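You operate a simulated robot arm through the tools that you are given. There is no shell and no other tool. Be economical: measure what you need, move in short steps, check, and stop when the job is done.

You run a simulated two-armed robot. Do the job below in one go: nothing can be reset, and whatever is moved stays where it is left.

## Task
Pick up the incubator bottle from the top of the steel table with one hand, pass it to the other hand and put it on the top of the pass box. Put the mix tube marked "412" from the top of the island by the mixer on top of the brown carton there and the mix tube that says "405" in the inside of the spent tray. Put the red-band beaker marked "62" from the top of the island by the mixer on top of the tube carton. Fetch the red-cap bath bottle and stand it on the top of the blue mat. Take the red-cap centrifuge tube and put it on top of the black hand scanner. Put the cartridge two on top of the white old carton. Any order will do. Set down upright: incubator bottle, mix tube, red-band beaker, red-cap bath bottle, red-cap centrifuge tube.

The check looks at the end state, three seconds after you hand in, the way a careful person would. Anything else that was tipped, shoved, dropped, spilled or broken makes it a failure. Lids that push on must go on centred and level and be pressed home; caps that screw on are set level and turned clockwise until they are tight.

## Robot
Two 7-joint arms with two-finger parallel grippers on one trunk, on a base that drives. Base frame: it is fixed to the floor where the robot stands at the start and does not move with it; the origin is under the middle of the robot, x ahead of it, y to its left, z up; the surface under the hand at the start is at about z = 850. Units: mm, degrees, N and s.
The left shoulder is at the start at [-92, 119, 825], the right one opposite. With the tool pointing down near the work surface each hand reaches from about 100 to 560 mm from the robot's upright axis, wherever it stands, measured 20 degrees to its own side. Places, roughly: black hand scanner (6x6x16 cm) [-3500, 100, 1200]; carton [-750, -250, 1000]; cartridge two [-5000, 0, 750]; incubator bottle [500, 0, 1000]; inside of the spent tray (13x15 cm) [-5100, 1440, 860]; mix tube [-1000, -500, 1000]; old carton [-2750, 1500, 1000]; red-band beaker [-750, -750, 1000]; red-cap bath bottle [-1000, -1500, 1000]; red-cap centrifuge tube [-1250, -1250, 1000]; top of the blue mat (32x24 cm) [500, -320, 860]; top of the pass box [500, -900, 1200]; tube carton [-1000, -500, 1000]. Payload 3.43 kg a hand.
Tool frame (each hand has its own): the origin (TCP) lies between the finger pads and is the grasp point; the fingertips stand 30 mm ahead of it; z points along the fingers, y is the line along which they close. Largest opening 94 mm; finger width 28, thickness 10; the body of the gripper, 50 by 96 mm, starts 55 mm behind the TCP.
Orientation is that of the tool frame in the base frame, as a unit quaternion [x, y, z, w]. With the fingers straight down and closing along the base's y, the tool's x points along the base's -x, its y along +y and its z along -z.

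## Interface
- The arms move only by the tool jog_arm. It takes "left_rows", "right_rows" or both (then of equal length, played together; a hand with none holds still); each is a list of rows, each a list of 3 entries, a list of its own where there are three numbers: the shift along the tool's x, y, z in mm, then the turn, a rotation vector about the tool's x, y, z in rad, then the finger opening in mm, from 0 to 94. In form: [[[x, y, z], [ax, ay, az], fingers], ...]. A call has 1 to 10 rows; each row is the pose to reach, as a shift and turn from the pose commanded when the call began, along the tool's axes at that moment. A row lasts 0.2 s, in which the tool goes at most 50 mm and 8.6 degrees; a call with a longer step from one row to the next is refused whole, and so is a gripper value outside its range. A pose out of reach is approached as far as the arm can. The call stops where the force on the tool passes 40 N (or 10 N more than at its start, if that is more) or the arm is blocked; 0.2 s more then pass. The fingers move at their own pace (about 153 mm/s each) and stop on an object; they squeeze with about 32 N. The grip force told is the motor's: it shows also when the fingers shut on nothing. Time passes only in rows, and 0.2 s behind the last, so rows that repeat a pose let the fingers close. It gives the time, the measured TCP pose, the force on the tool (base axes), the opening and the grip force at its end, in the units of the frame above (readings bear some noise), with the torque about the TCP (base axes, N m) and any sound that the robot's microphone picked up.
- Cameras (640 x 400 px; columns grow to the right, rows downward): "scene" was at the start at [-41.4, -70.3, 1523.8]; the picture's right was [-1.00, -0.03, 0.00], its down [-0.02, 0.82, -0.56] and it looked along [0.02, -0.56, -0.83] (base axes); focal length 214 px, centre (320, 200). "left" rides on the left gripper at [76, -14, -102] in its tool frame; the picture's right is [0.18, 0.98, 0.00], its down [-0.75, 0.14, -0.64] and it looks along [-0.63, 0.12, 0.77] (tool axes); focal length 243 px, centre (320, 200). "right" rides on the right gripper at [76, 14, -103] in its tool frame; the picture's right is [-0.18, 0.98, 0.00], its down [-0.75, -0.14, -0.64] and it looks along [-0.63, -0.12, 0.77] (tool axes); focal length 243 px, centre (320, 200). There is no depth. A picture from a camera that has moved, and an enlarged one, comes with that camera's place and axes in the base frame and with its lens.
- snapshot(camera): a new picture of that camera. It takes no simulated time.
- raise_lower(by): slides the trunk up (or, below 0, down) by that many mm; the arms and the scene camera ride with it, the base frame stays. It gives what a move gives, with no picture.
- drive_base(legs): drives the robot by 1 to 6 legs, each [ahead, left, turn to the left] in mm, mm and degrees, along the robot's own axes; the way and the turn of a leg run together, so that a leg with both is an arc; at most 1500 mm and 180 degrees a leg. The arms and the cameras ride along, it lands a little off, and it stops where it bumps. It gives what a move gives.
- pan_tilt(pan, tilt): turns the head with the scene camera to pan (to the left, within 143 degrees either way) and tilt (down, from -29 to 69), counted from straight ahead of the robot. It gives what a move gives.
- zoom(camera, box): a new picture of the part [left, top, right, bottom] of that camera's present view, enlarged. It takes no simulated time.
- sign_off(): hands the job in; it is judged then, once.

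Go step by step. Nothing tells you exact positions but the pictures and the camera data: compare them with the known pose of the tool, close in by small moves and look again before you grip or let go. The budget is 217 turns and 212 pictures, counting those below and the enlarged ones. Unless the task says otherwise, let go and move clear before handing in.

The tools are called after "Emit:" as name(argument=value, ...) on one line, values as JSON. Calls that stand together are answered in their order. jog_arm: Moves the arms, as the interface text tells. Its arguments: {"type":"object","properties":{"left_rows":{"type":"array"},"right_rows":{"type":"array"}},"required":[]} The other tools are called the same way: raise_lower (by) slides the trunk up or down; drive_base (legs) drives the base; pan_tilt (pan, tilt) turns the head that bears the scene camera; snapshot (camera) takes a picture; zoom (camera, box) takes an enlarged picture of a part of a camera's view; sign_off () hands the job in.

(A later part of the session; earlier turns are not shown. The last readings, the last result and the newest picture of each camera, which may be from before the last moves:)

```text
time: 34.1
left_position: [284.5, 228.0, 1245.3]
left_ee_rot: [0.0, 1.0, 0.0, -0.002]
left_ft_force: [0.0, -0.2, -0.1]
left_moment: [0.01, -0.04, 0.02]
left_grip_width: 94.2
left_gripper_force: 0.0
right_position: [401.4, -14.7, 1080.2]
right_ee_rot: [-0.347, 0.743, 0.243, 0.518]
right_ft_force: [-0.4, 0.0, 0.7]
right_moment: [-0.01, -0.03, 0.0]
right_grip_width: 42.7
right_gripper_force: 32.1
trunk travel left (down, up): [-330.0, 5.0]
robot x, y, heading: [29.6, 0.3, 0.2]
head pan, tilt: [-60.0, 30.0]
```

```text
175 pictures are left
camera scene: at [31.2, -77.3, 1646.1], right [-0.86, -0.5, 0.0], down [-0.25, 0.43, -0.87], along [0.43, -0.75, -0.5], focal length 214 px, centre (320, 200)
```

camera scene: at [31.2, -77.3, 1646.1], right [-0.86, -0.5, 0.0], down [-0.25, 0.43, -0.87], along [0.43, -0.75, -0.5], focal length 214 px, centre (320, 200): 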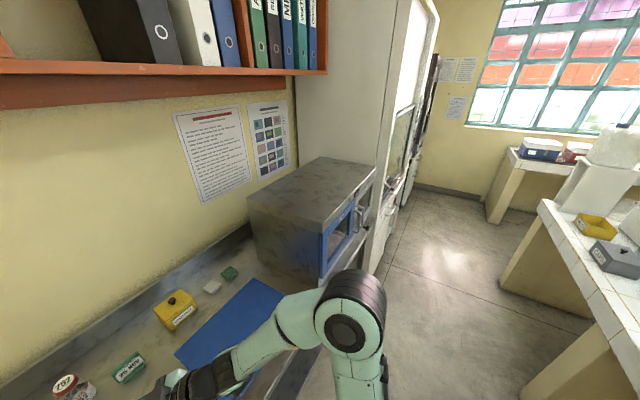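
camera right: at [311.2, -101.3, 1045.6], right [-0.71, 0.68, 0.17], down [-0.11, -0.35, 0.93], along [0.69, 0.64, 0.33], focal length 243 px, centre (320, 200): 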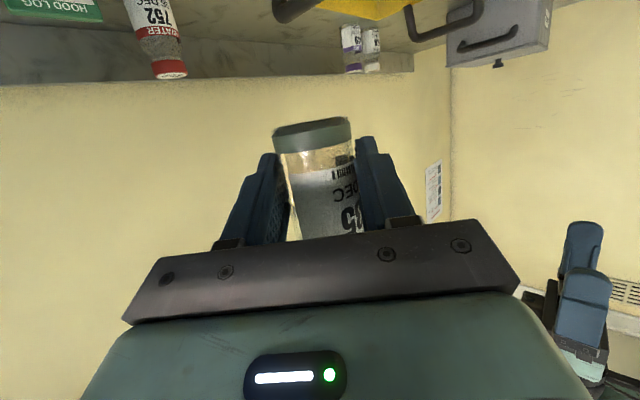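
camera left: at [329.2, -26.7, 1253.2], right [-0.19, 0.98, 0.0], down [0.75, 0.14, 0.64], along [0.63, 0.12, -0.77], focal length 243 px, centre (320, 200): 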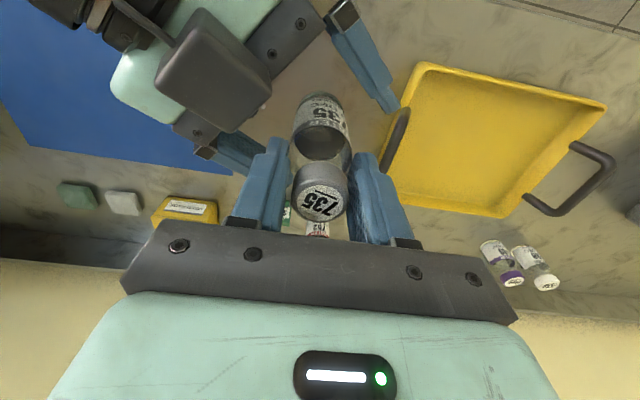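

Pass box top: x≈310–680, y≈-570…-1210, z≈1200. I back off from the table and drive right to y≈-680 with the bottle kept clear.

Emit:
drive_base(legs=[[-230, 0, 0], [0, -680, 0]])

Emit:
jog_arm(right_rows=[[[-45, 0, -15], [0, 0, 0], 20], [[-90, 0, -30], [0, 0, 0], 20], [[-135, 0, -45], [0, 0, 0], 20], [[-180, 0, -60], [0, 0, 0], 20], [[-215, 0, -75], [0, 0, 0], 20], [[-215, 0, -75], [0, 0, 0], 20]])

Emit:
snapshot(camera="scene")

```text
time: 41.8
left_position: [55.5, -446.0, 1245.2]
left_ee_rot: [-0.002, 1.0, 0.0, -0.001]
left_ft_force: [-0.1, -0.8, 0.2]
left_moment: [0.01, 0.0, -0.01]
left_grip_width: 93.8
left_gripper_force: 0.0
right_position: [174.1, -689.9, 1080.7]
right_ee_rot: [-0.347, 0.743, 0.243, 0.518]
right_ft_force: [-0.8, 0.4, 0.0]
right_moment: [0.01, 0.01, 0.0]
right_grip_width: 42.3
right_gripper_force: 31.8
trunk travel left (down, up): [-330.0, 5.0]
robot x, y, heading: [-200.6, -676.2, 0.2]
head pan, tilt: [-60.0, 30.0]
```

```text
time: 43.1
left_position: [55.0, -445.2, 1245.4]
left_ee_rot: [-0.002, 1.0, 0.001, -0.001]
left_ft_force: [0.6, 0.5, 0.2]
left_moment: [0.0, 0.0, -0.01]
left_grip_width: 94.0
left_gripper_force: 0.0
right_position: [178.2, -687.2, 1307.8]
right_ee_rot: [-0.347, 0.743, 0.243, 0.518]
right_ft_force: [1.1, -0.9, -0.2]
right_moment: [0.01, 0.0, 0.01]
right_grip_width: 42.1
right_gripper_force: 32.1
trunk travel left (down, up): [-330.0, 5.0]
robot x, y, heading: [-200.5, -668.7, -0.0]
head pan, tilt: [-60.0, 30.0]
```

```text
174 pictures are left
camera scene: at [-195.9, -751.4, 1646.1], right [-0.86, -0.5, 0.0], down [-0.25, 0.43, -0.87], along [0.44, -0.75, -0.5], focal length 214 px, centre (320, 200)
```

scene: 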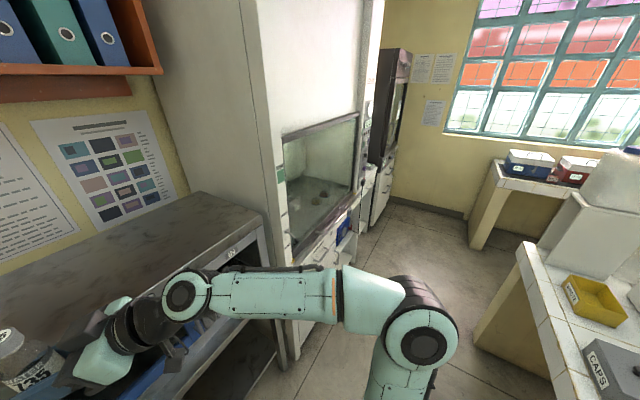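

Bottle is above box level. Turn the right hand to point straight ahead and shift to y≈-810.

Emit:
jog_arm(right_rows=[[[5, -13, -14], [0.136, 0, 0.05], 20], [[11, -26, -29], [0.272, 0, 0.1], 20], [[16, -39, -43], [0.409, 0, 0.15], 20], [[21, -51, -57], [0.545, 0, 0.2], 20], [[26, -64, -72], [0.681, 0, 0.25], 20], [[32, -77, -86], [0.818, 0, 0.301], 20], [[32, -77, -86], [0.818, 0, 0.301], 20]])

Emit:
pan_tilt(pan=-15, tilt=40)

Emit:
snapshot(camera="scene")

Emit:
snapshot(camera="right")

```text
time: 44.8
left_position: [56.1, -444.8, 1244.5]
left_ee_rot: [-0.002, 1.0, 0.001, -0.001]
left_ft_force: [-0.1, 0.1, -0.5]
left_moment: [0.03, -0.02, 0.0]
left_grip_width: 94.1
left_gripper_force: 0.2
right_position: [176.7, -808.0, 1306.8]
right_ee_rot: [0.0, 0.82, 0.001, 0.573]
right_ft_force: [-0.6, -0.9, -0.4]
right_moment: [0.0, -0.01, 0.01]
right_grip_width: 42.6
right_gripper_force: 31.5
trunk travel left (down, up): [-330.0, 5.0]
robot x, y, heading: [-199.8, -675.1, 0.3]
head pan, tilt: [-60.0, 30.0]
```

```text
time: 45.9
left_position: [56.5, -445.2, 1245.0]
left_ee_rot: [-0.002, 1.0, 0.001, -0.001]
left_ft_force: [-0.1, -0.3, -0.1]
left_moment: [-0.02, -0.02, -0.01]
left_grip_width: 93.9
left_gripper_force: 0.1
right_position: [177.0, -807.9, 1307.3]
right_ee_rot: [-0.002, 0.82, 0.002, 0.572]
right_ft_force: [0.1, 0.6, -0.8]
right_moment: [0.02, 0.03, 0.02]
right_grip_width: 42.1
right_gripper_force: 32.0
trunk travel left (down, up): [-330.0, 5.0]
robot x, y, heading: [-196.7, -678.2, 0.3]
head pan, tilt: [-15.0, 40.0]
```

```text
173 pictures are left
camera scene: at [-159.3, -695.1, 1630.8], right [-0.26, -0.97, 0.0], down [-0.62, 0.16, -0.77], along [0.74, -0.2, -0.64], focal length 214 px, centre (320, 200)
```

scene: 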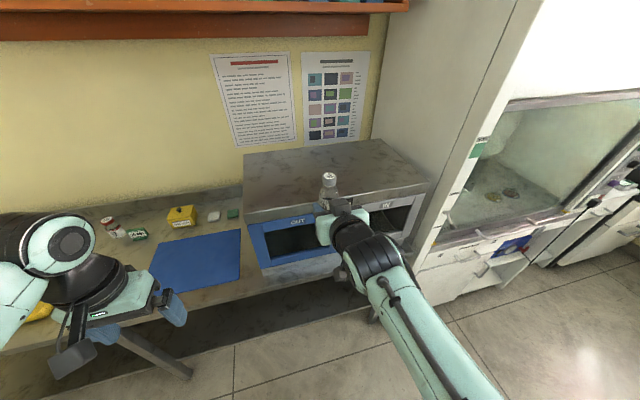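

```text
172 pictures are left
camera right: at [54.9, -794.6, 1271.9], right [0.06, 0.98, 0.17], down [-0.34, -0.14, 0.93], along [0.94, -0.12, 0.33], focal length 243 px, centre (320, 200)
```

right: 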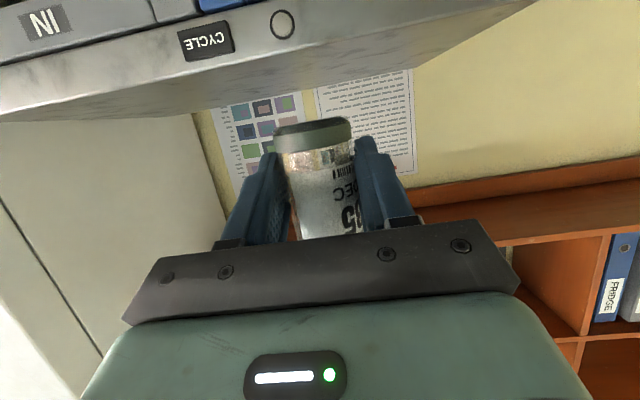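

The IN/OUT pass box is right ahead. Drive forward so the bottle stands ~65 mm behind its front edge.

Emit:
drive_base(legs=[[190, 0, 0]])

Emit:
snapshot(camera="scene")

Emit:
snapshot(camera="right")

```text
time: 47.4
left_position: [247.7, -444.3, 1244.0]
left_ee_rot: [0.0, 1.0, -0.001, -0.001]
left_ft_force: [0.1, -0.1, 1.1]
left_moment: [-0.01, -0.04, 0.0]
left_grip_width: 93.7
left_gripper_force: 0.1
right_position: [368.6, -807.5, 1306.4]
right_ee_rot: [0.0, 0.82, 0.001, 0.572]
right_ft_force: [0.5, 0.1, -0.6]
right_moment: [0.01, 0.0, -0.01]
right_grip_width: 41.9
right_gripper_force: 32.2
trunk travel left (down, up): [-330.0, 5.0]
robot x, y, heading: [-9.1, -674.8, 0.3]
head pan, tilt: [-15.0, 40.0]
```

```text
171 pictures are left
camera scene: at [32.3, -694.4, 1630.6], right [-0.26, -0.97, 0.0], down [-0.62, 0.16, -0.77], along [0.74, -0.2, -0.64], focal length 214 px, centre (320, 200)
```

scene: 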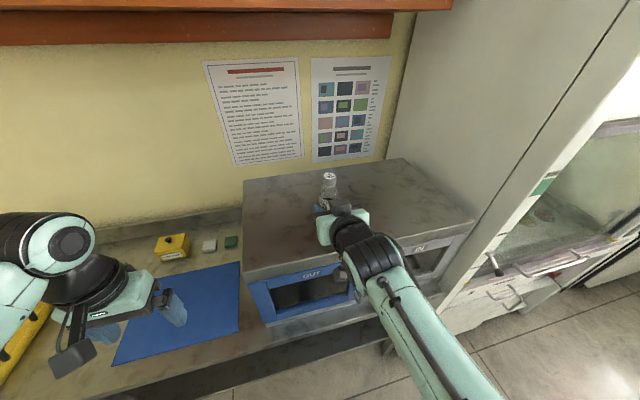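

```text
170 pictures are left
camera right: at [246.2, -794.2, 1271.6], right [0.06, 0.98, 0.17], down [-0.34, -0.14, 0.93], along [0.94, -0.12, 0.33], focal length 243 px, centre (320, 200)
```

right: 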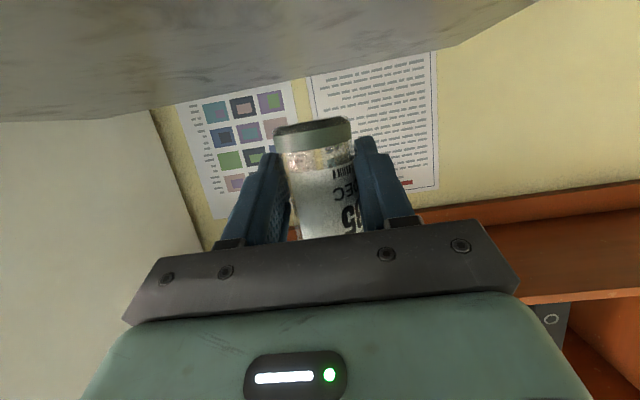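

Edge and height estimate: top z≈1187–1200. Lower by 62 mm first, and look.

Emit:
jog_arm(right_rows=[[[28, 0, 10], [0, 0, 0], 20], [[47, 0, 17], [0, 0, 0], 20], [[58, 0, 21], [0, 0, 0], 20], [[58, 0, 21], [0, 0, 0], 20]])

Emit:
zoom(camera="scene", box=[260, 150, 420, 250])

Emit:
snapshot(camera="right")

```text
time: 48.4
left_position: [248.2, -445.1, 1245.3]
left_ee_rot: [-0.001, 1.0, -0.001, -0.001]
left_ft_force: [0.9, 0.0, 0.4]
left_moment: [0.02, 0.01, 0.02]
left_grip_width: 94.0
left_gripper_force: 0.0
right_position: [368.2, -806.2, 1244.2]
right_ee_rot: [-0.001, 0.82, 0.002, 0.572]
right_ft_force: [-0.5, 0.2, -1.3]
right_moment: [0.0, 0.0, 0.0]
right_grip_width: 42.2
right_gripper_force: 32.6
trunk travel left (down, up): [-330.0, 5.0]
robot x, y, heading: [-3.4, -675.7, 0.2]
head pan, tilt: [-15.0, 40.0]
```

```text
4.00 times, centred on (340, 200) of scene
camera zoom: at [32.6, -694.5, 1630.8], right [-0.26, -0.97, 0.0], down [-0.62, 0.16, -0.77], along [0.74, -0.2, -0.64], focal length 858 px, centre (240, 200)
```

zoom: 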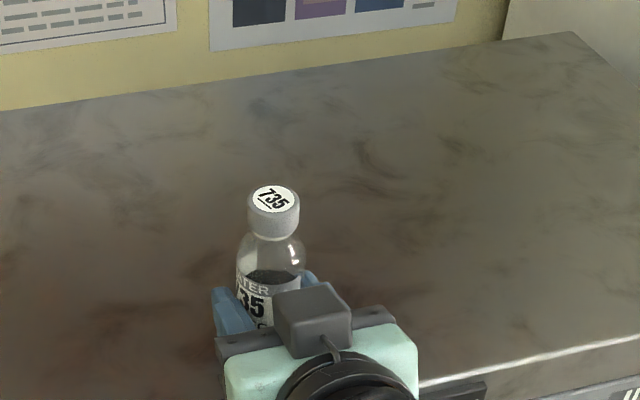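

```text
168 pictures are left
camera right: at [246.4, -793.4, 1209.4], right [0.06, 0.98, 0.17], down [-0.34, -0.14, 0.93], along [0.94, -0.12, 0.33], focal length 243 px, centre (320, 200)
```

right: 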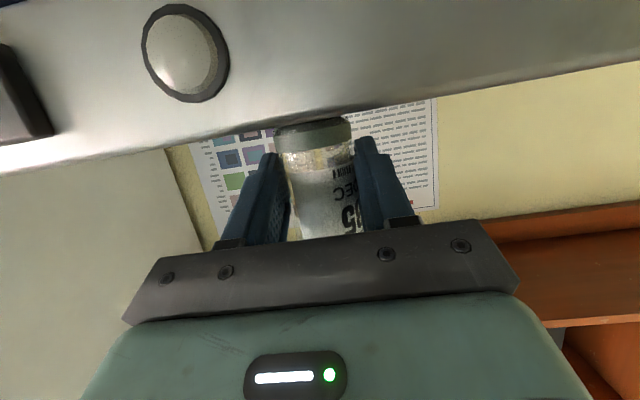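

The box edge is at z≈1208 and the bottle's base is just above it. Lower in 2 mm steps watching force.

Emit:
jog_arm(right_rows=[[[1.9, 0, 0.7], [0, 0, 0], 20], [[1.9, 0, 0.7], [0, 0, 0], 20]])

Emit:
jog_arm(right_rows=[[[1.9, 0, 0.7], [0, 0, 0], 20], [[1.9, 0, 0.7], [0, 0, 0], 20]])

Emit:
zoom(camera="right", box=[240, 80, 400, 180])

```text
time: 49.0
left_position: [248.6, -446.8, 1244.8]
left_ee_rot: [-0.001, 1.0, 0.0, 0.0]
left_ft_force: [0.6, 0.5, -0.6]
left_moment: [0.02, -0.02, 0.02]
left_grip_width: 93.8
left_gripper_force: 0.0
right_position: [369.5, -805.9, 1244.3]
right_ee_rot: [0.0, 0.82, 0.0, 0.573]
right_ft_force: [0.4, 0.7, 3.5]
right_moment: [-0.07, -0.07, -0.01]
right_grip_width: 42.0
right_gripper_force: 31.6
trunk travel left (down, up): [-330.0, 5.0]
robot x, y, heading: [-5.0, -676.1, 0.1]
head pan, tilt: [-15.0, 40.0]
```

```text
time: 49.6
left_position: [247.1, -443.0, 1245.8]
left_ee_rot: [-0.001, 1.0, 0.0, 0.0]
left_ft_force: [-0.2, -0.7, -1.1]
left_moment: [0.03, -0.04, -0.01]
left_grip_width: 94.1
left_gripper_force: 0.1
right_position: [368.8, -806.9, 1243.8]
right_ee_rot: [-0.002, 0.818, 0.002, 0.575]
right_ft_force: [2.1, -0.4, 16.6]
right_moment: [-0.04, 0.0, -0.02]
right_grip_width: 42.1
right_gripper_force: 32.1
trunk travel left (down, up): [-330.0, 5.0]
robot x, y, heading: [-3.9, -673.3, -0.1]
head pan, tilt: [-15.0, 40.0]
```

```text
4.00 times, centred on (320, 130) of right
camera zoom: at [246.4, -793.7, 1207.8], right [0.06, 0.98, 0.17], down [-0.35, -0.14, 0.93], along [0.94, -0.12, 0.33], focal length 970 px, centre (320, 480)
```

zoom: 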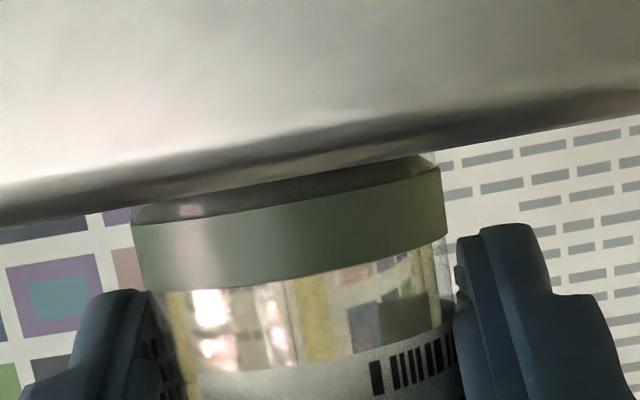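

Firm contact (≈17 N). Ease up slightly, open, and back out horizontally.

Emit:
jog_arm(right_rows=[[[-2.5, 0, -0.9], [0, 0, 0], 20], [[-2.5, 0, -0.9], [0, 0, 0], 50], [[-2.5, 0, -0.9], [0, 0, 0], 94], [[-2.5, 0, -0.9], [0, 0, 0], 94], [[7, 0, -28], [0, 0, 0], 94], [[17, 0, -56], [0, 0, 0], 94], [[32, 0, -98], [0, 0, 0], 94], [[43, 0, -130], [0, 0, 0], 94]])

Emit:
snapshot(camera="scene")

Emit:
snapshot(camera="right")

```text
time: 51.4
left_position: [247.8, -445.9, 1245.5]
left_ee_rot: [-0.001, 1.0, 0.0, -0.001]
left_ft_force: [-0.4, -0.1, 0.1]
left_moment: [0.02, -0.02, 0.03]
left_grip_width: 94.1
left_gripper_force: 0.1
right_position: [227.6, -807.8, 1245.2]
right_ee_rot: [-0.001, 0.82, 0.002, 0.572]
right_ft_force: [-0.5, -0.2, -0.1]
right_moment: [-0.01, 0.0, -0.02]
right_grip_width: 94.0
right_gripper_force: 0.0
trunk travel left (down, up): [-330.0, 5.0]
robot x, y, heading: [-7.4, -675.2, 0.1]
head pan, tilt: [-15.0, 40.0]
```

```text
166 pictures are left
camera scene: at [31.6, -694.6, 1630.8], right [-0.26, -0.97, 0.0], down [-0.62, 0.17, -0.77], along [0.74, -0.2, -0.64], focal length 214 px, centre (320, 200)
```

scene: 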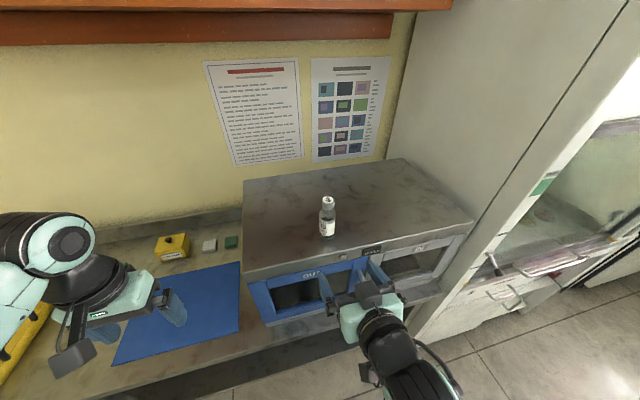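

```text
165 pictures are left
camera right: at [106.8, -795.9, 1211.0], right [0.06, 0.98, 0.17], down [-0.34, -0.14, 0.93], along [0.94, -0.12, 0.33], focal length 243 px, centre (320, 200)
```

right: 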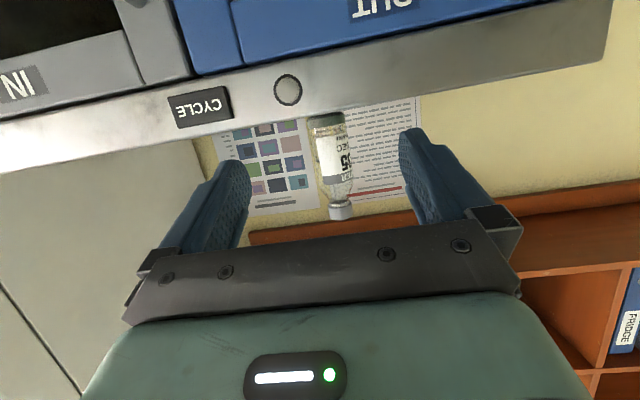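

The bottle stands upright on the pass box. Back away, bring the right hand to point down, and turn around to face the island.

Emit:
drive_base(legs=[[-200, 0, 0], [0, 0, 180]])

Emit:
jog_arm(right_rows=[[[0, 0, 0], [0, 0.136, 0], 94], [[0, 0, 0], [0, 0.272, 0], 94], [[0, 0, 0], [0, 0.408, 0], 94], [[0, 0, 0], [0, 0.544, 0], 94], [[0, 0, 0], [0, 0.68, 0], 94], [[0, 0, 0], [0, 0.816, 0], 94], [[0, 0, 0], [0, 0.952, 0], 94], [[0, 0, 0], [0, 1.088, 0], 94], [[0, 0, 0], [0, 1.22, 0], 94]])

Emit:
pan_tilt(pan=0, tilt=35)

Emit:
snapshot(camera="scene")

```text
time: 60.5
left_position: [-449.7, -915.9, 1245.5]
left_ee_rot: [1.0, 0.028, 0.0, -0.001]
left_ft_force: [-0.2, 0.4, -0.2]
left_moment: [0.04, -0.01, 0.03]
left_grip_width: 93.9
left_gripper_force: 0.0
right_position: [-452.3, -552.1, 1245.8]
right_ee_rot: [0.82, 0.023, -0.572, 0.016]
right_ft_force: [-0.1, 0.8, 0.3]
right_moment: [0.01, -0.02, -0.01]
right_grip_width: 93.8
right_gripper_force: 0.1
trunk travel left (down, up): [-330.0, 5.0]
robot x, y, heading: [-205.7, -672.5, -176.8]
head pan, tilt: [-15.0, 40.0]
```

```text
time: 62.5
left_position: [-450.2, -915.9, 1245.3]
left_ee_rot: [1.0, 0.028, 0.002, 0.001]
left_ft_force: [0.3, 0.0, 0.0]
left_moment: [-0.02, 0.01, -0.04]
left_grip_width: 93.7
left_gripper_force: 0.1
right_position: [-452.3, -550.5, 1246.6]
right_ee_rot: [1.0, 0.028, 0.002, 0.0]
right_ft_force: [-0.2, 0.1, 0.2]
right_moment: [-0.01, -0.01, -0.01]
right_grip_width: 94.3
right_gripper_force: 0.1
trunk travel left (down, up): [-330.0, 5.0]
robot x, y, heading: [-207.6, -676.7, -176.9]
head pan, tilt: [-15.0, 40.0]
```

```text
time: 63.3
left_position: [-450.2, -914.9, 1244.8]
left_ee_rot: [1.0, 0.027, 0.0, 0.0]
left_ft_force: [-0.3, -0.1, 0.3]
left_moment: [-0.02, 0.02, -0.02]
left_grip_width: 94.0
left_gripper_force: 0.1
right_position: [-451.1, -550.8, 1247.8]
right_ee_rot: [1.0, 0.028, 0.001, 0.001]
right_ft_force: [-1.2, -0.7, 0.8]
right_moment: [0.01, -0.02, 0.01]
right_grip_width: 94.1
right_gripper_force: 0.0
trunk travel left (down, up): [-330.0, 5.0]
robot x, y, heading: [-209.6, -673.6, -176.7]
head pan, tilt: [0.0, 35.0]
```

```text
164 pictures are left
camera scene: at [-251.8, -675.1, 1638.3], right [-0.06, 1.0, 0.0], down [0.57, 0.03, -0.82], along [-0.82, -0.05, -0.57], focal length 214 px, centre (320, 200)
```

scene: 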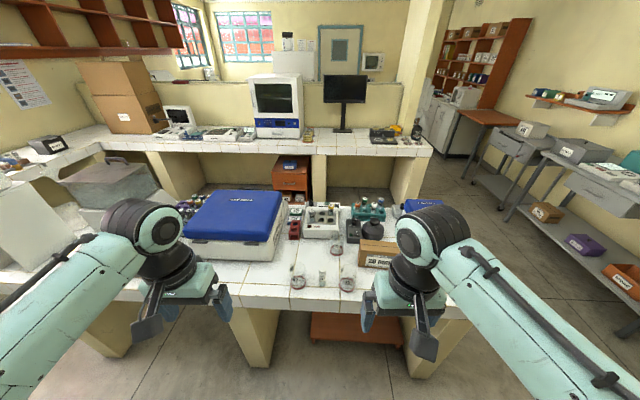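

Facing the island now. Zoom in on the objects there.

Emit:
zoom(camera="scene", box=[260, 180, 420, 300])

Emit:
zoom(camera="scene", box=[60, 150, 300, 300])

Emit:
zoom(camera="scene", box=[260, 110, 440, 220])

```text
3.33 times, centred on (340, 240) of scene
camera zoom: at [-251.8, -675.1, 1638.3], right [-0.06, 1.0, 0.0], down [0.57, 0.03, -0.82], along [-0.82, -0.05, -0.57], focal length 715 px, centre (253, 67)
```

zoom: 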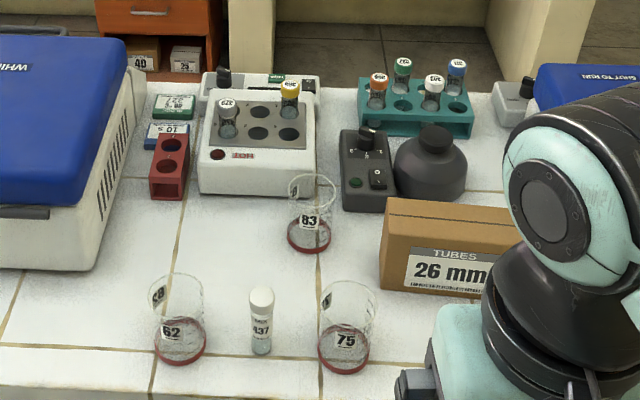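

```text
2.67 times, centred on (180, 225) of scene
camera zoom: at [-251.8, -675.1, 1638.3], right [-0.06, 1.0, 0.0], down [0.57, 0.03, -0.82], along [-0.82, -0.05, -0.57], focal length 572 px, centre (693, 133)
```

zoom: 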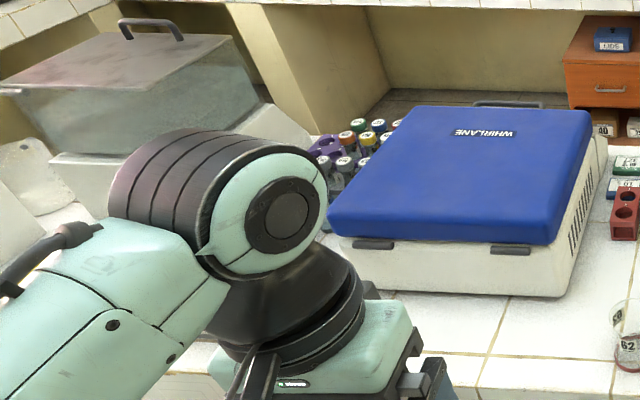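

```text
3.56 times, centred on (350, 165) of scene
camera zoom: at [-251.8, -675.1, 1638.3], right [-0.06, 1.0, 0.0], down [0.57, 0.03, -0.82], along [-0.82, -0.05, -0.57], focal length 763 px, centre (213, 324)
```

zoom: 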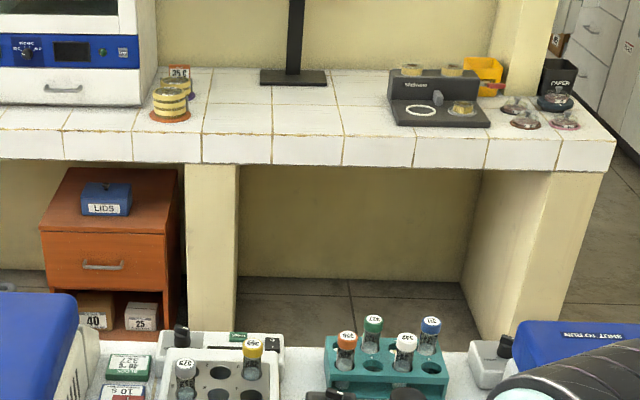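

Beakers 62, 75, 83 and the "TUBES 26 mm" carton are seen. I zoom on the tube caps to find 412 and 405.

Emit:
zoom(camera="scene", box=[340, 188, 390, 220])

Emit:
zoom(camera="scene", box=[300, 195, 350, 227])

Emit:
zoom(camera="scene", box=[300, 255, 360, 295])

```text
12.50 times, centred on (365, 204) of scene
camera zoom: at [-251.8, -675.1, 1638.3], right [-0.06, 1.0, 0.0], down [0.57, 0.03, -0.82], along [-0.82, -0.05, -0.57], focal length 2681 px, centre (-242, 150)
```

zoom: 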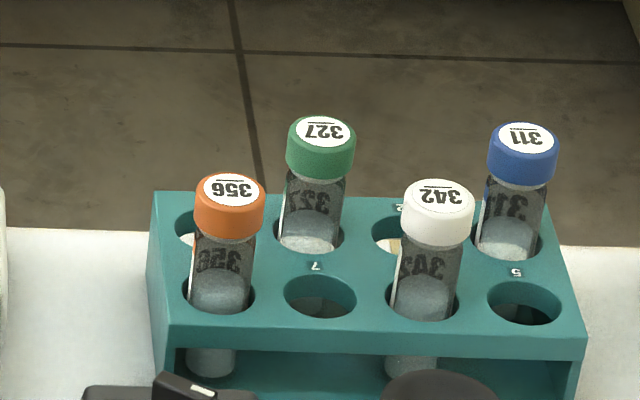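

```text
12.50 times, centred on (325, 211) of scene
camera zoom: at [-251.8, -675.1, 1638.3], right [-0.06, 1.0, 0.0], down [0.57, 0.03, -0.82], along [-0.82, -0.05, -0.57], focal length 2681 px, centre (258, 62)
```

zoom: 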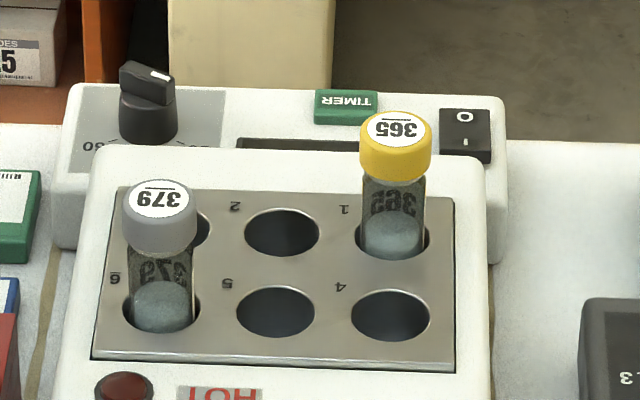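

```text
10.00 times, centred on (330, 275) of scene
camera zoom: at [-251.8, -675.1, 1638.3], right [-0.06, 1.0, 0.0], down [0.57, 0.03, -0.82], along [-0.82, -0.05, -0.57], focal length 2145 px, centre (220, -550)
```

zoom: 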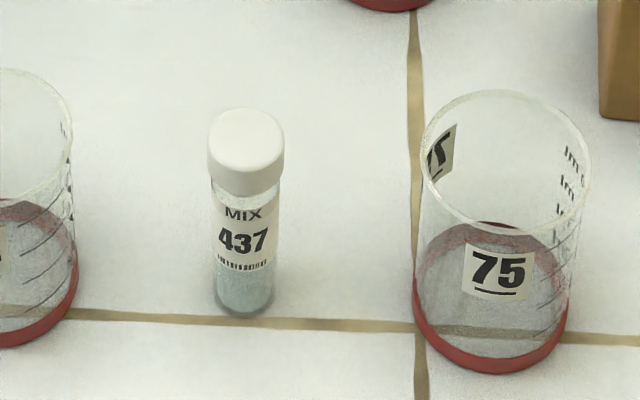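

Loose tubes labelled "MIX" are what's wanted; 437 is one, others are behind the right arm. I straighten and move along the island to see more.

Emit:
drive_base(legs=[[0, 0, -3.3], [120, -250, 0]])

Emit:
pan_tilt(pan=0, tilt=55)

Emit:
snapshot(camera="scene")

```text
time: 66.5
left_position: [-582.0, -655.6, 1244.4]
left_ee_rot: [1.0, 0.002, 0.0, 0.0]
left_ft_force: [0.4, -0.5, -1.2]
left_moment: [0.03, -0.01, -0.01]
left_grip_width: 93.9
left_gripper_force: 0.0
right_position: [-564.6, -290.9, 1247.6]
right_ee_rot: [1.0, 0.002, 0.001, 0.001]
right_ft_force: [-0.2, -0.5, 0.1]
right_moment: [-0.04, 0.01, -0.04]
right_grip_width: 93.8
right_gripper_force: 0.0
trunk travel left (down, up): [-330.0, 5.0]
robot x, y, heading: [-331.5, -426.5, -179.5]
head pan, tilt: [0.0, 35.0]
```

```text
time: 67.3
left_position: [-582.1, -655.6, 1244.7]
left_ee_rot: [1.0, 0.004, 0.001, 0.0]
left_ft_force: [-0.4, 0.3, -0.2]
left_moment: [-0.01, 0.01, 0.01]
left_grip_width: 94.0
left_gripper_force: 0.0
right_position: [-565.2, -291.2, 1246.3]
right_ee_rot: [1.0, 0.003, 0.001, 0.0]
right_ft_force: [-0.5, 0.3, -0.2]
right_moment: [-0.01, 0.0, -0.02]
right_grip_width: 93.8
right_gripper_force: 0.1
trunk travel left (down, up): [-330.0, 5.0]
robot x, y, heading: [-330.1, -424.5, -179.7]
head pan, tilt: [0.0, 55.0]
```

```text
157 pictures are left
camera scene: at [-356.4, -424.9, 1610.2], right [-0.01, 1.0, 0.0], down [0.82, 0.0, -0.57], along [-0.57, 0.0, -0.82], focal length 214 px, centre (320, 200)
```

scene: 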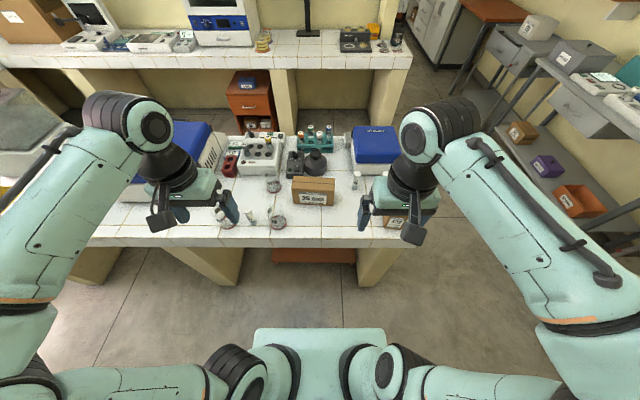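

Zoom into the island; also shift the right hand aside.

Emit:
jog_arm(right_rows=[[[0, -45, 0], [0, 0, 0], 94], [[0, -90, 0], [0, 0, 0], 94], [[0, -135, 0], [0, 0, 0], 94], [[0, -180, 0], [0, 0, 0], 94]])

Emit:
zoom(camera="scene", box=[270, 120, 430, 240])

Emit:
zoom(camera="scene", box=[335, 160, 385, 195])

```text
time: 68.3
left_position: [-582.2, -655.2, 1243.6]
left_ee_rot: [1.0, 0.003, 0.001, 0.0]
left_ft_force: [1.0, 0.7, 0.1]
left_moment: [-0.02, 0.01, 0.04]
left_grip_width: 93.9
left_gripper_force: 0.0
right_position: [-568.1, -107.3, 1246.9]
right_ee_rot: [1.0, 0.004, 0.001, 0.001]
right_ft_force: [-0.1, -0.6, 0.3]
right_moment: [-0.02, -0.04, -0.02]
right_grip_width: 93.9
right_gripper_force: 0.0
trunk travel left (down, up): [-330.0, 5.0]
robot x, y, heading: [-328.2, -426.5, -179.6]
head pan, tilt: [0.0, 55.0]
```

```text
3.33 times, centred on (350, 180) of scene
camera zoom: at [-356.5, -423.7, 1610.1], right [-0.01, 1.0, 0.0], down [0.82, 0.0, -0.57], along [-0.57, 0.0, -0.82], focal length 715 px, centre (220, 267)
```

zoom: 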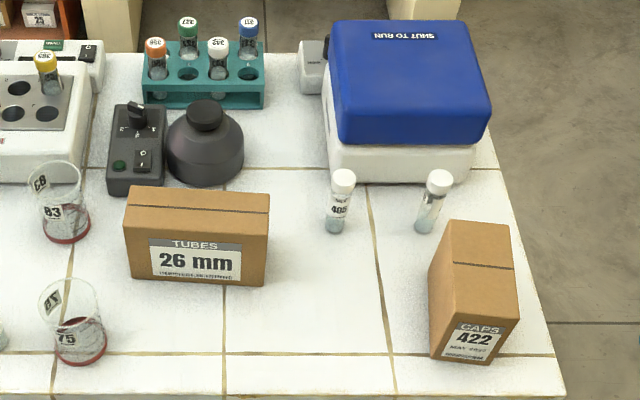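

```text
11.43 times, centred on (360, 178) of scene
camera zoom: at [-356.5, -423.7, 1610.1], right [-0.01, 1.0, 0.0], down [0.82, 0.0, -0.57], along [-0.57, 0.0, -0.82], focal length 2451 px, centre (-137, 457)
```

zoom: 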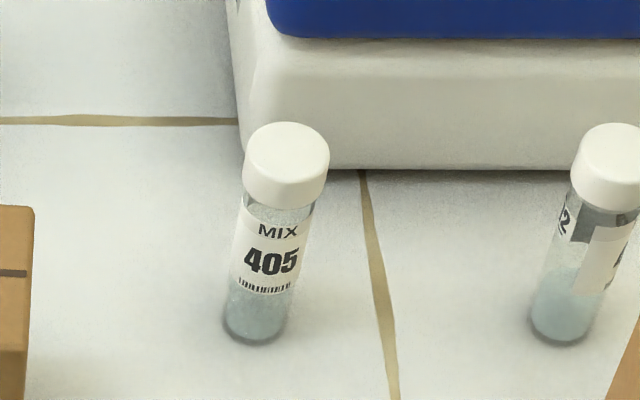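

405 is at about (-948,-269) and a "…2" tube (likely 412) at (-949,-148), behind the brown CAPS carton. I drive closer and bring the right hand near to verify.

Emit:
drive_base(legs=[[60, -100, 0]])

Emit:
zoom(camera="scene", box=[250, 110, 410, 250])

Emit:
snapshot(camera="right")

```text
time: 69.9
left_position: [-642.3, -552.6, 1244.6]
left_ee_rot: [1.0, 0.004, 0.0, 0.0]
left_ft_force: [0.2, 0.1, 0.2]
left_moment: [0.01, -0.01, 0.01]
left_grip_width: 94.0
left_gripper_force: 0.1
right_position: [-626.6, -7.3, 1247.0]
right_ee_rot: [1.0, 0.002, 0.0, 0.0]
right_ft_force: [0.8, 1.1, -1.0]
right_moment: [0.01, -0.04, 0.0]
right_grip_width: 94.0
right_gripper_force: 0.1
trunk travel left (down, up): [-330.0, 5.0]
robot x, y, heading: [-390.4, -323.7, -179.6]
head pan, tilt: [0.0, 55.0]
```

```text
2.86 times, centred on (330, 180) of scene
camera zoom: at [-416.3, -322.7, 1610.0], right [-0.01, 1.0, 0.0], down [0.82, 0.0, -0.57], along [-0.57, 0.0, -0.82], focal length 613 px, centre (291, 257)
```

zoom: 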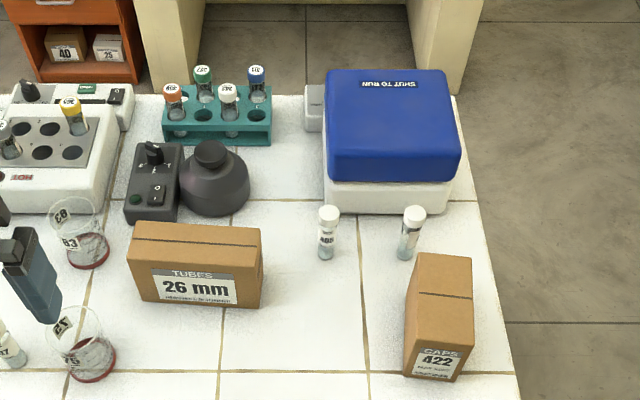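

```text
153 pictures are left
camera right: at [-550.0, -22.1, 1349.9], right [-0.18, -0.98, 0.0], down [-0.76, 0.14, 0.64], along [-0.63, 0.11, -0.77], focal length 243 px, centre (320, 200)
```

right: 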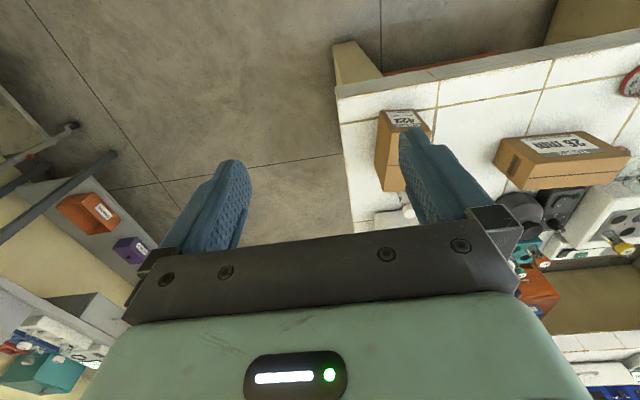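

Robot isn't blocked yet; go 40 mm closer, then bring the right hand up toward the tube with 20° pitch.

Emit:
drive_base(legs=[[45, 0, 0]])

Emit:
jog_arm(right_rows=[[[-25, 18, 20], [0, -0.05, 0], 94], [[-50, 36, 40], [0, -0.1, 0], 94], [[-80, 54, 60], [0, -0.15, 0], 94], [[-110, 72, 90], [0, -0.2, 0], 94], [[-140, 90, 115], [0, -0.25, 0], 94], [[-170, 108, 135], [0, -0.3, 0], 94], [[-200, 126, 150], [0, -0.349, 0], 94], [[-215, 143, 165], [0, -0.349, 0], 94], [[-215, 143, 165], [0, -0.349, 0], 94]])

Emit:
snapshot(camera="right")

```text
time: 70.8
left_position: [-682.2, -554.3, 1245.3]
left_ee_rot: [1.0, 0.003, 0.001, 0.0]
left_ft_force: [-0.7, -0.1, 1.1]
left_moment: [-0.03, 0.0, 0.01]
left_grip_width: 94.1
left_gripper_force: 0.1
right_position: [-667.7, -8.8, 1245.4]
right_ee_rot: [1.0, 0.004, 0.0, 0.0]
right_ft_force: [0.1, -0.5, -0.3]
right_moment: [0.03, -0.03, -0.02]
right_grip_width: 94.3
right_gripper_force: 0.0
trunk travel left (down, up): [-330.0, 5.0]
robot x, y, heading: [-433.1, -323.5, -179.6]
head pan, tilt: [0.0, 55.0]
```

```text
time: 72.8
left_position: [-683.6, -553.9, 1244.4]
left_ee_rot: [1.0, 0.004, 0.0, 0.0]
left_ft_force: [-0.3, 0.5, -0.3]
left_moment: [0.01, 0.03, 0.04]
left_grip_width: 94.1
left_gripper_force: 0.0
right_position: [-885.0, -151.9, 1080.1]
right_ee_rot: [0.985, 0.002, -0.174, 0.002]
right_ft_force: [-0.4, 0.0, 0.7]
right_moment: [-0.02, 0.03, -0.01]
right_grip_width: 93.9
right_gripper_force: 0.1
trunk travel left (down, up): [-330.0, 5.0]
robot x, y, heading: [-433.4, -322.3, -179.8]
head pan, tilt: [0.0, 55.0]
```

```text
152 pictures are left
camera right: at [-777.6, -167.5, 1151.4], right [-0.17, -0.98, 0.06], down [-0.49, 0.14, 0.86], along [-0.86, 0.11, -0.51], focal length 243 px, centre (320, 200)
```

right: 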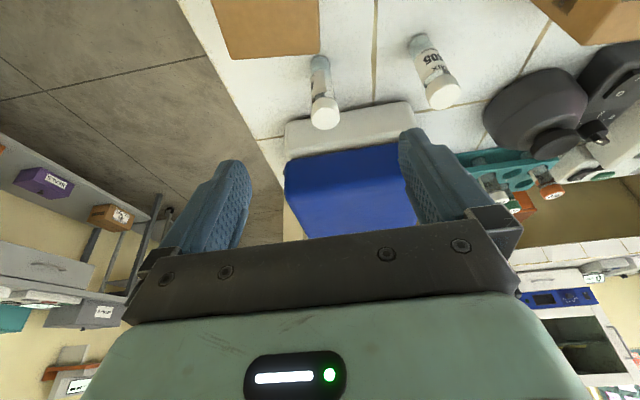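

Emit:
zoom(camera="right", box=[290, 30, 480, 140])

```text
3.37 times, centred on (385, 85) of right
camera zoom: at [-777.6, -167.5, 1151.4], right [-0.17, -0.98, 0.06], down [-0.49, 0.14, 0.86], along [-0.86, 0.11, -0.51], focal length 817 px, centre (101, 587)
```

zoom: 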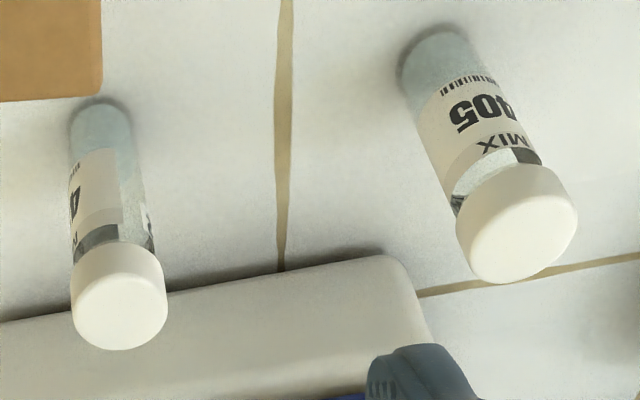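

The tube shows "4…2" – consistent with 412. Move over it and look once before lowering.

Emit:
jog_arm(right_rows=[[[-11, 2, 31], [0, 0, 0], 80], [[-22, 4, 62], [0, 0, 0], 64], [[-34, 6, 92], [0, 0, 0], 64], [[-34, 6, 92], [0, 0, 0], 64]])

Emit:
snapshot(camera="right")

```text
time: 73.8
left_position: [-684.0, -553.9, 1245.4]
left_ee_rot: [1.0, 0.004, 0.001, -0.001]
left_ft_force: [0.0, -0.3, 0.0]
left_moment: [-0.02, -0.01, 0.0]
left_grip_width: 93.9
left_gripper_force: 0.0
right_position: [-947.5, -159.4, 1007.7]
right_ee_rot: [0.985, 0.003, -0.173, 0.001]
right_ft_force: [-0.2, 0.0, -0.3]
right_moment: [0.02, -0.01, 0.01]
right_grip_width: 63.9
right_gripper_force: 0.1
trunk travel left (down, up): [-330.0, 5.0]
robot x, y, heading: [-432.6, -322.0, -179.9]
head pan, tilt: [0.0, 55.0]
```

```text
150 pictures are left
camera right: at [-839.8, -174.0, 1078.6], right [-0.17, -0.98, 0.06], down [-0.49, 0.14, 0.86], along [-0.86, 0.11, -0.51], focal length 243 px, centre (320, 200)
```

right: 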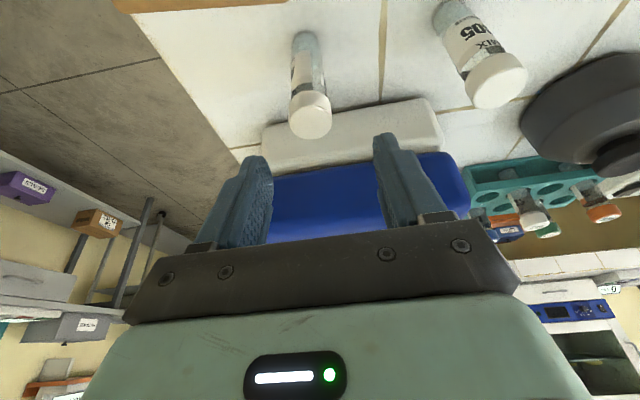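

Aligned. Lower to the tube and grip, then lift.

Emit:
jog_arm(right_rows=[[[10, -1, 27], [0, 0, 0], 64], [[20, -1, 54], [0, 0, 0], 64], [[30, -1, 82], [0, 0, 0], 64], [[30, -1, 82], [0, 0, 0], 10], [[30, -1, 82], [0, 0, 0], 10], [[30, -1, 82], [0, 0, 0], 10]])

Emit:
snapshot(camera="right")

```text
time: 75.2
left_position: [-683.6, -554.3, 1245.2]
left_ee_rot: [1.0, 0.003, 0.001, 0.001]
left_ft_force: [1.3, 0.4, 0.4]
left_moment: [0.01, -0.03, -0.03]
left_grip_width: 94.2
left_gripper_force: 0.0
right_position: [-947.8, -155.8, 919.1]
right_ee_rot: [0.985, 0.003, -0.172, 0.0]
right_ft_force: [0.4, 0.9, 0.1]
right_moment: [-0.04, -0.03, -0.04]
right_grip_width: 29.3
right_gripper_force: 31.7
trunk travel left (down, up): [-330.0, 5.0]
robot x, y, heading: [-429.8, -322.4, -179.7]
head pan, tilt: [0.0, 55.0]
heard: snap
```

```text
149 pictures are left
camera right: at [-840.8, -172.5, 990.1], right [-0.17, -0.98, 0.06], down [-0.49, 0.14, 0.86], along [-0.86, 0.11, -0.51], focal length 243 px, centre (320, 200)
```

right: 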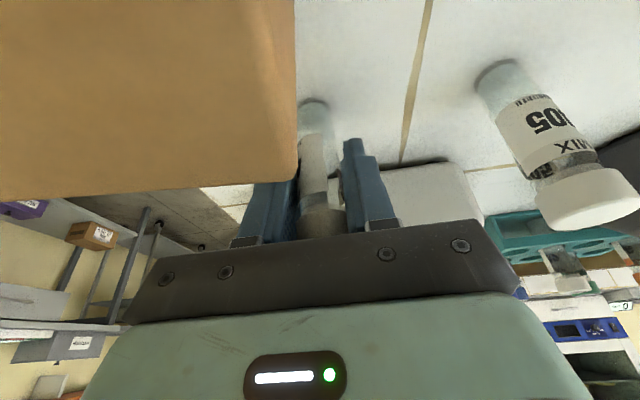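

A "snap" was heard; inspect the tube closely before doing anything.

Emit:
zoom(camera="right", box=[230, 80, 410, 250])

Emit:
zoom(camera="scene", box=[320, 120, 420, 220])

```text
2.35 times, centred on (320, 165) of right
camera zoom: at [-840.8, -172.5, 990.1], right [-0.17, -0.98, 0.06], down [-0.49, 0.14, 0.86], along [-0.86, 0.11, -0.51], focal length 571 px, centre (320, 282)
```

zoom: 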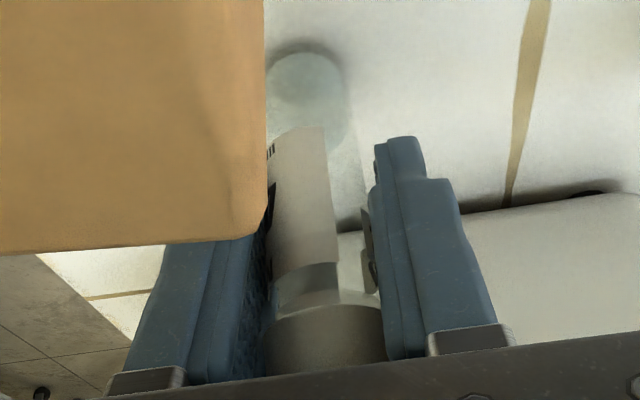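

```text
4.00 times, centred on (370, 170) of scene
camera zoom: at [-459.4, -323.0, 1610.1], right [-0.01, 1.0, 0.0], down [0.82, 0.01, -0.57], along [-0.57, 0.0, -0.82], focal length 858 px, centre (120, 320)
```

zoom: 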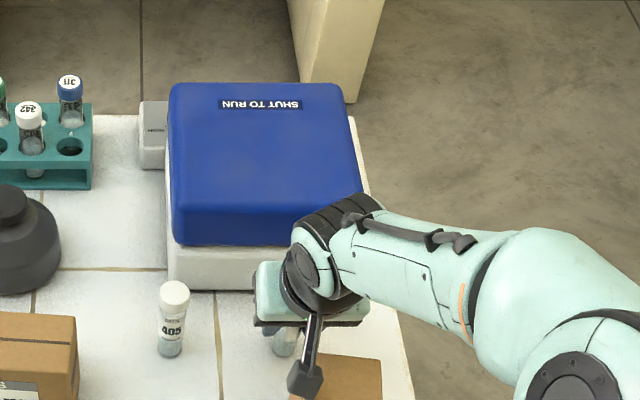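

Tube looks intact and held. Lift it straight up and check.

Emit:
jog_arm(right_rows=[[[-7, 0, -19], [0, 0, 0], 10], [[-17, 0, -47], [0, 0, 0], 10], [[-27, 0, -75], [0, 0, 0], 10], [[-39, 0, -108], [0, 0, 0], 10], [[-39, 0, -108], [0, 0, 0], 10]])

Emit:
snapshot(camera="right")

Emit:
snapshot(camera="scene")

```text
time: 76.4
left_position: [-685.4, -553.3, 1245.5]
left_ee_rot: [1.0, 0.004, 0.0, -0.001]
left_ft_force: [-0.2, -0.2, -0.7]
left_moment: [-0.05, 0.01, 0.04]
left_grip_width: 94.0
left_gripper_force: 0.2
right_position: [-945.1, -157.5, 1034.9]
right_ee_rot: [0.985, 0.003, -0.173, 0.002]
right_ft_force: [0.2, -0.3, -0.8]
right_moment: [0.0, -0.02, 0.0]
right_grip_width: 29.3
right_gripper_force: 32.4
trunk travel left (down, up): [-330.0, 5.0]
robot x, y, heading: [-431.5, -322.3, -179.7]
head pan, tilt: [0.0, 55.0]
```

```text
146 pictures are left
camera right: at [-838.3, -171.9, 1105.4], right [-0.17, -0.98, 0.06], down [-0.49, 0.14, 0.86], along [-0.85, 0.11, -0.51], focal length 243 px, centre (320, 200)
```

right: 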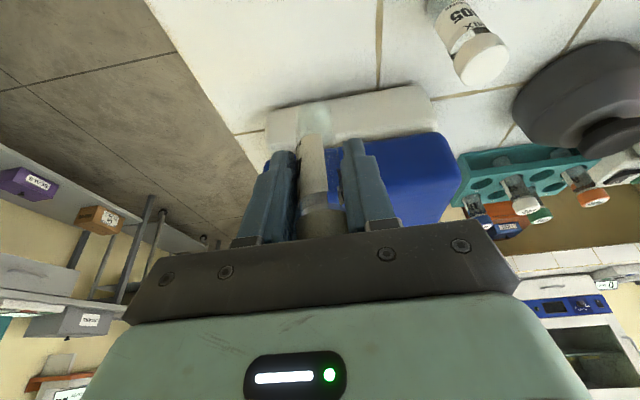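

```text
145 pictures are left
camera scene: at [-459.7, -323.0, 1610.1], right [-0.01, 1.0, 0.0], down [0.82, 0.01, -0.57], along [-0.57, 0.0, -0.82], focal length 214 px, centre (320, 200)
```

scene: 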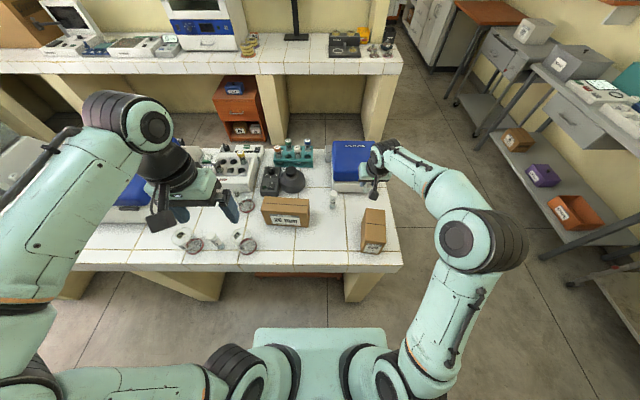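

Held fine. Zoom on the carton top to fix its centre before moving over it.

Emit:
zoom(camera="scene", box=[330, 190, 410, 260])

Emit:
jog_arm(right_rows=[[[38, -11, -14], [0, 0, 0], 10], [[76, -22, -28], [0, 0, 0], 10], [[116, -34, -42], [0, 0, 0], 10], [[116, -34, -42], [0, 0, 0], 10]])

Emit:
snapshot(camera="right")

Emit:
zoom(camera="scene", box=[300, 130, 420, 260])

```text
5.71 times, centred on (370, 225) of scene
camera zoom: at [-459.7, -323.0, 1610.1], right [-0.01, 1.0, 0.0], down [0.82, 0.01, -0.57], along [-0.57, 0.0, -0.82], focal length 1226 px, centre (34, 57)
```

zoom: 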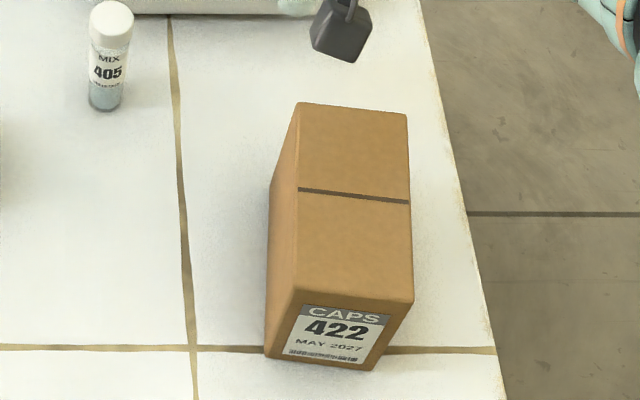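

```text
time: 77.4
left_position: [-684.4, -555.0, 1245.5]
left_ee_rot: [1.0, 0.004, 0.001, -0.001]
left_ft_force: [-0.8, -0.5, -0.4]
left_moment: [-0.02, -0.04, 0.02]
left_grip_width: 94.0
left_gripper_force: 0.1
right_position: [-821.9, -121.7, 1034.5]
right_ee_rot: [0.985, 0.003, -0.172, 0.001]
right_ft_force: [0.3, -0.2, 0.1]
right_moment: [-0.02, 0.03, -0.02]
right_grip_width: 29.0
right_gripper_force: 31.8
trunk travel left (down, up): [-330.0, 5.0]
robot x, y, heading: [-432.6, -326.9, -179.6]
head pan, tilt: [0.0, 55.0]
```

```text
143 pictures are left
camera right: at [-715.1, -137.0, 1106.5], right [-0.17, -0.98, 0.06], down [-0.49, 0.14, 0.86], along [-0.85, 0.11, -0.51], focal length 243 px, centre (320, 200)
```

right: 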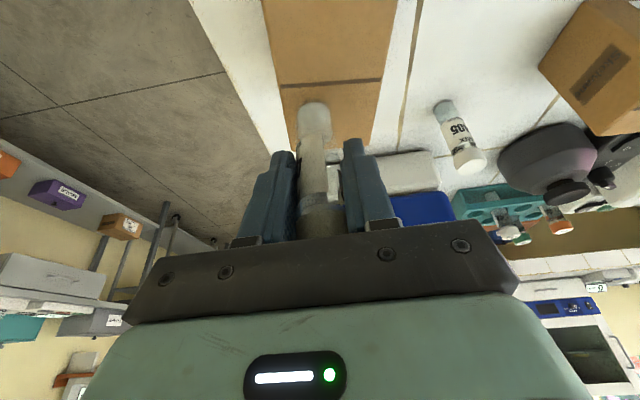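

```text
3.08 times, centred on (360, 195) of scene
camera zoom: at [-460.3, -323.3, 1610.1], right [-0.01, 1.0, 0.0], down [0.82, 0.01, -0.57], along [-0.57, 0.0, -0.82], focal length 660 px, centre (197, 215)
```

zoom: 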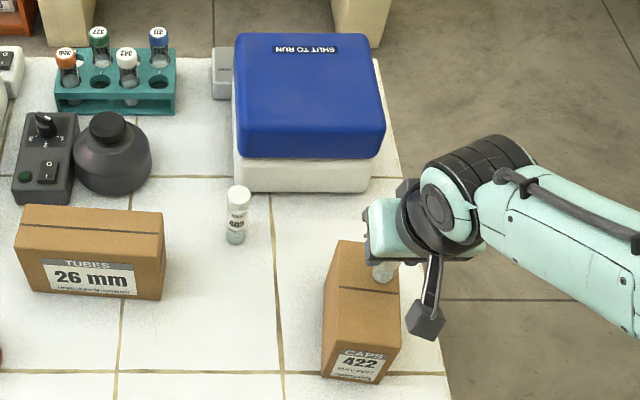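

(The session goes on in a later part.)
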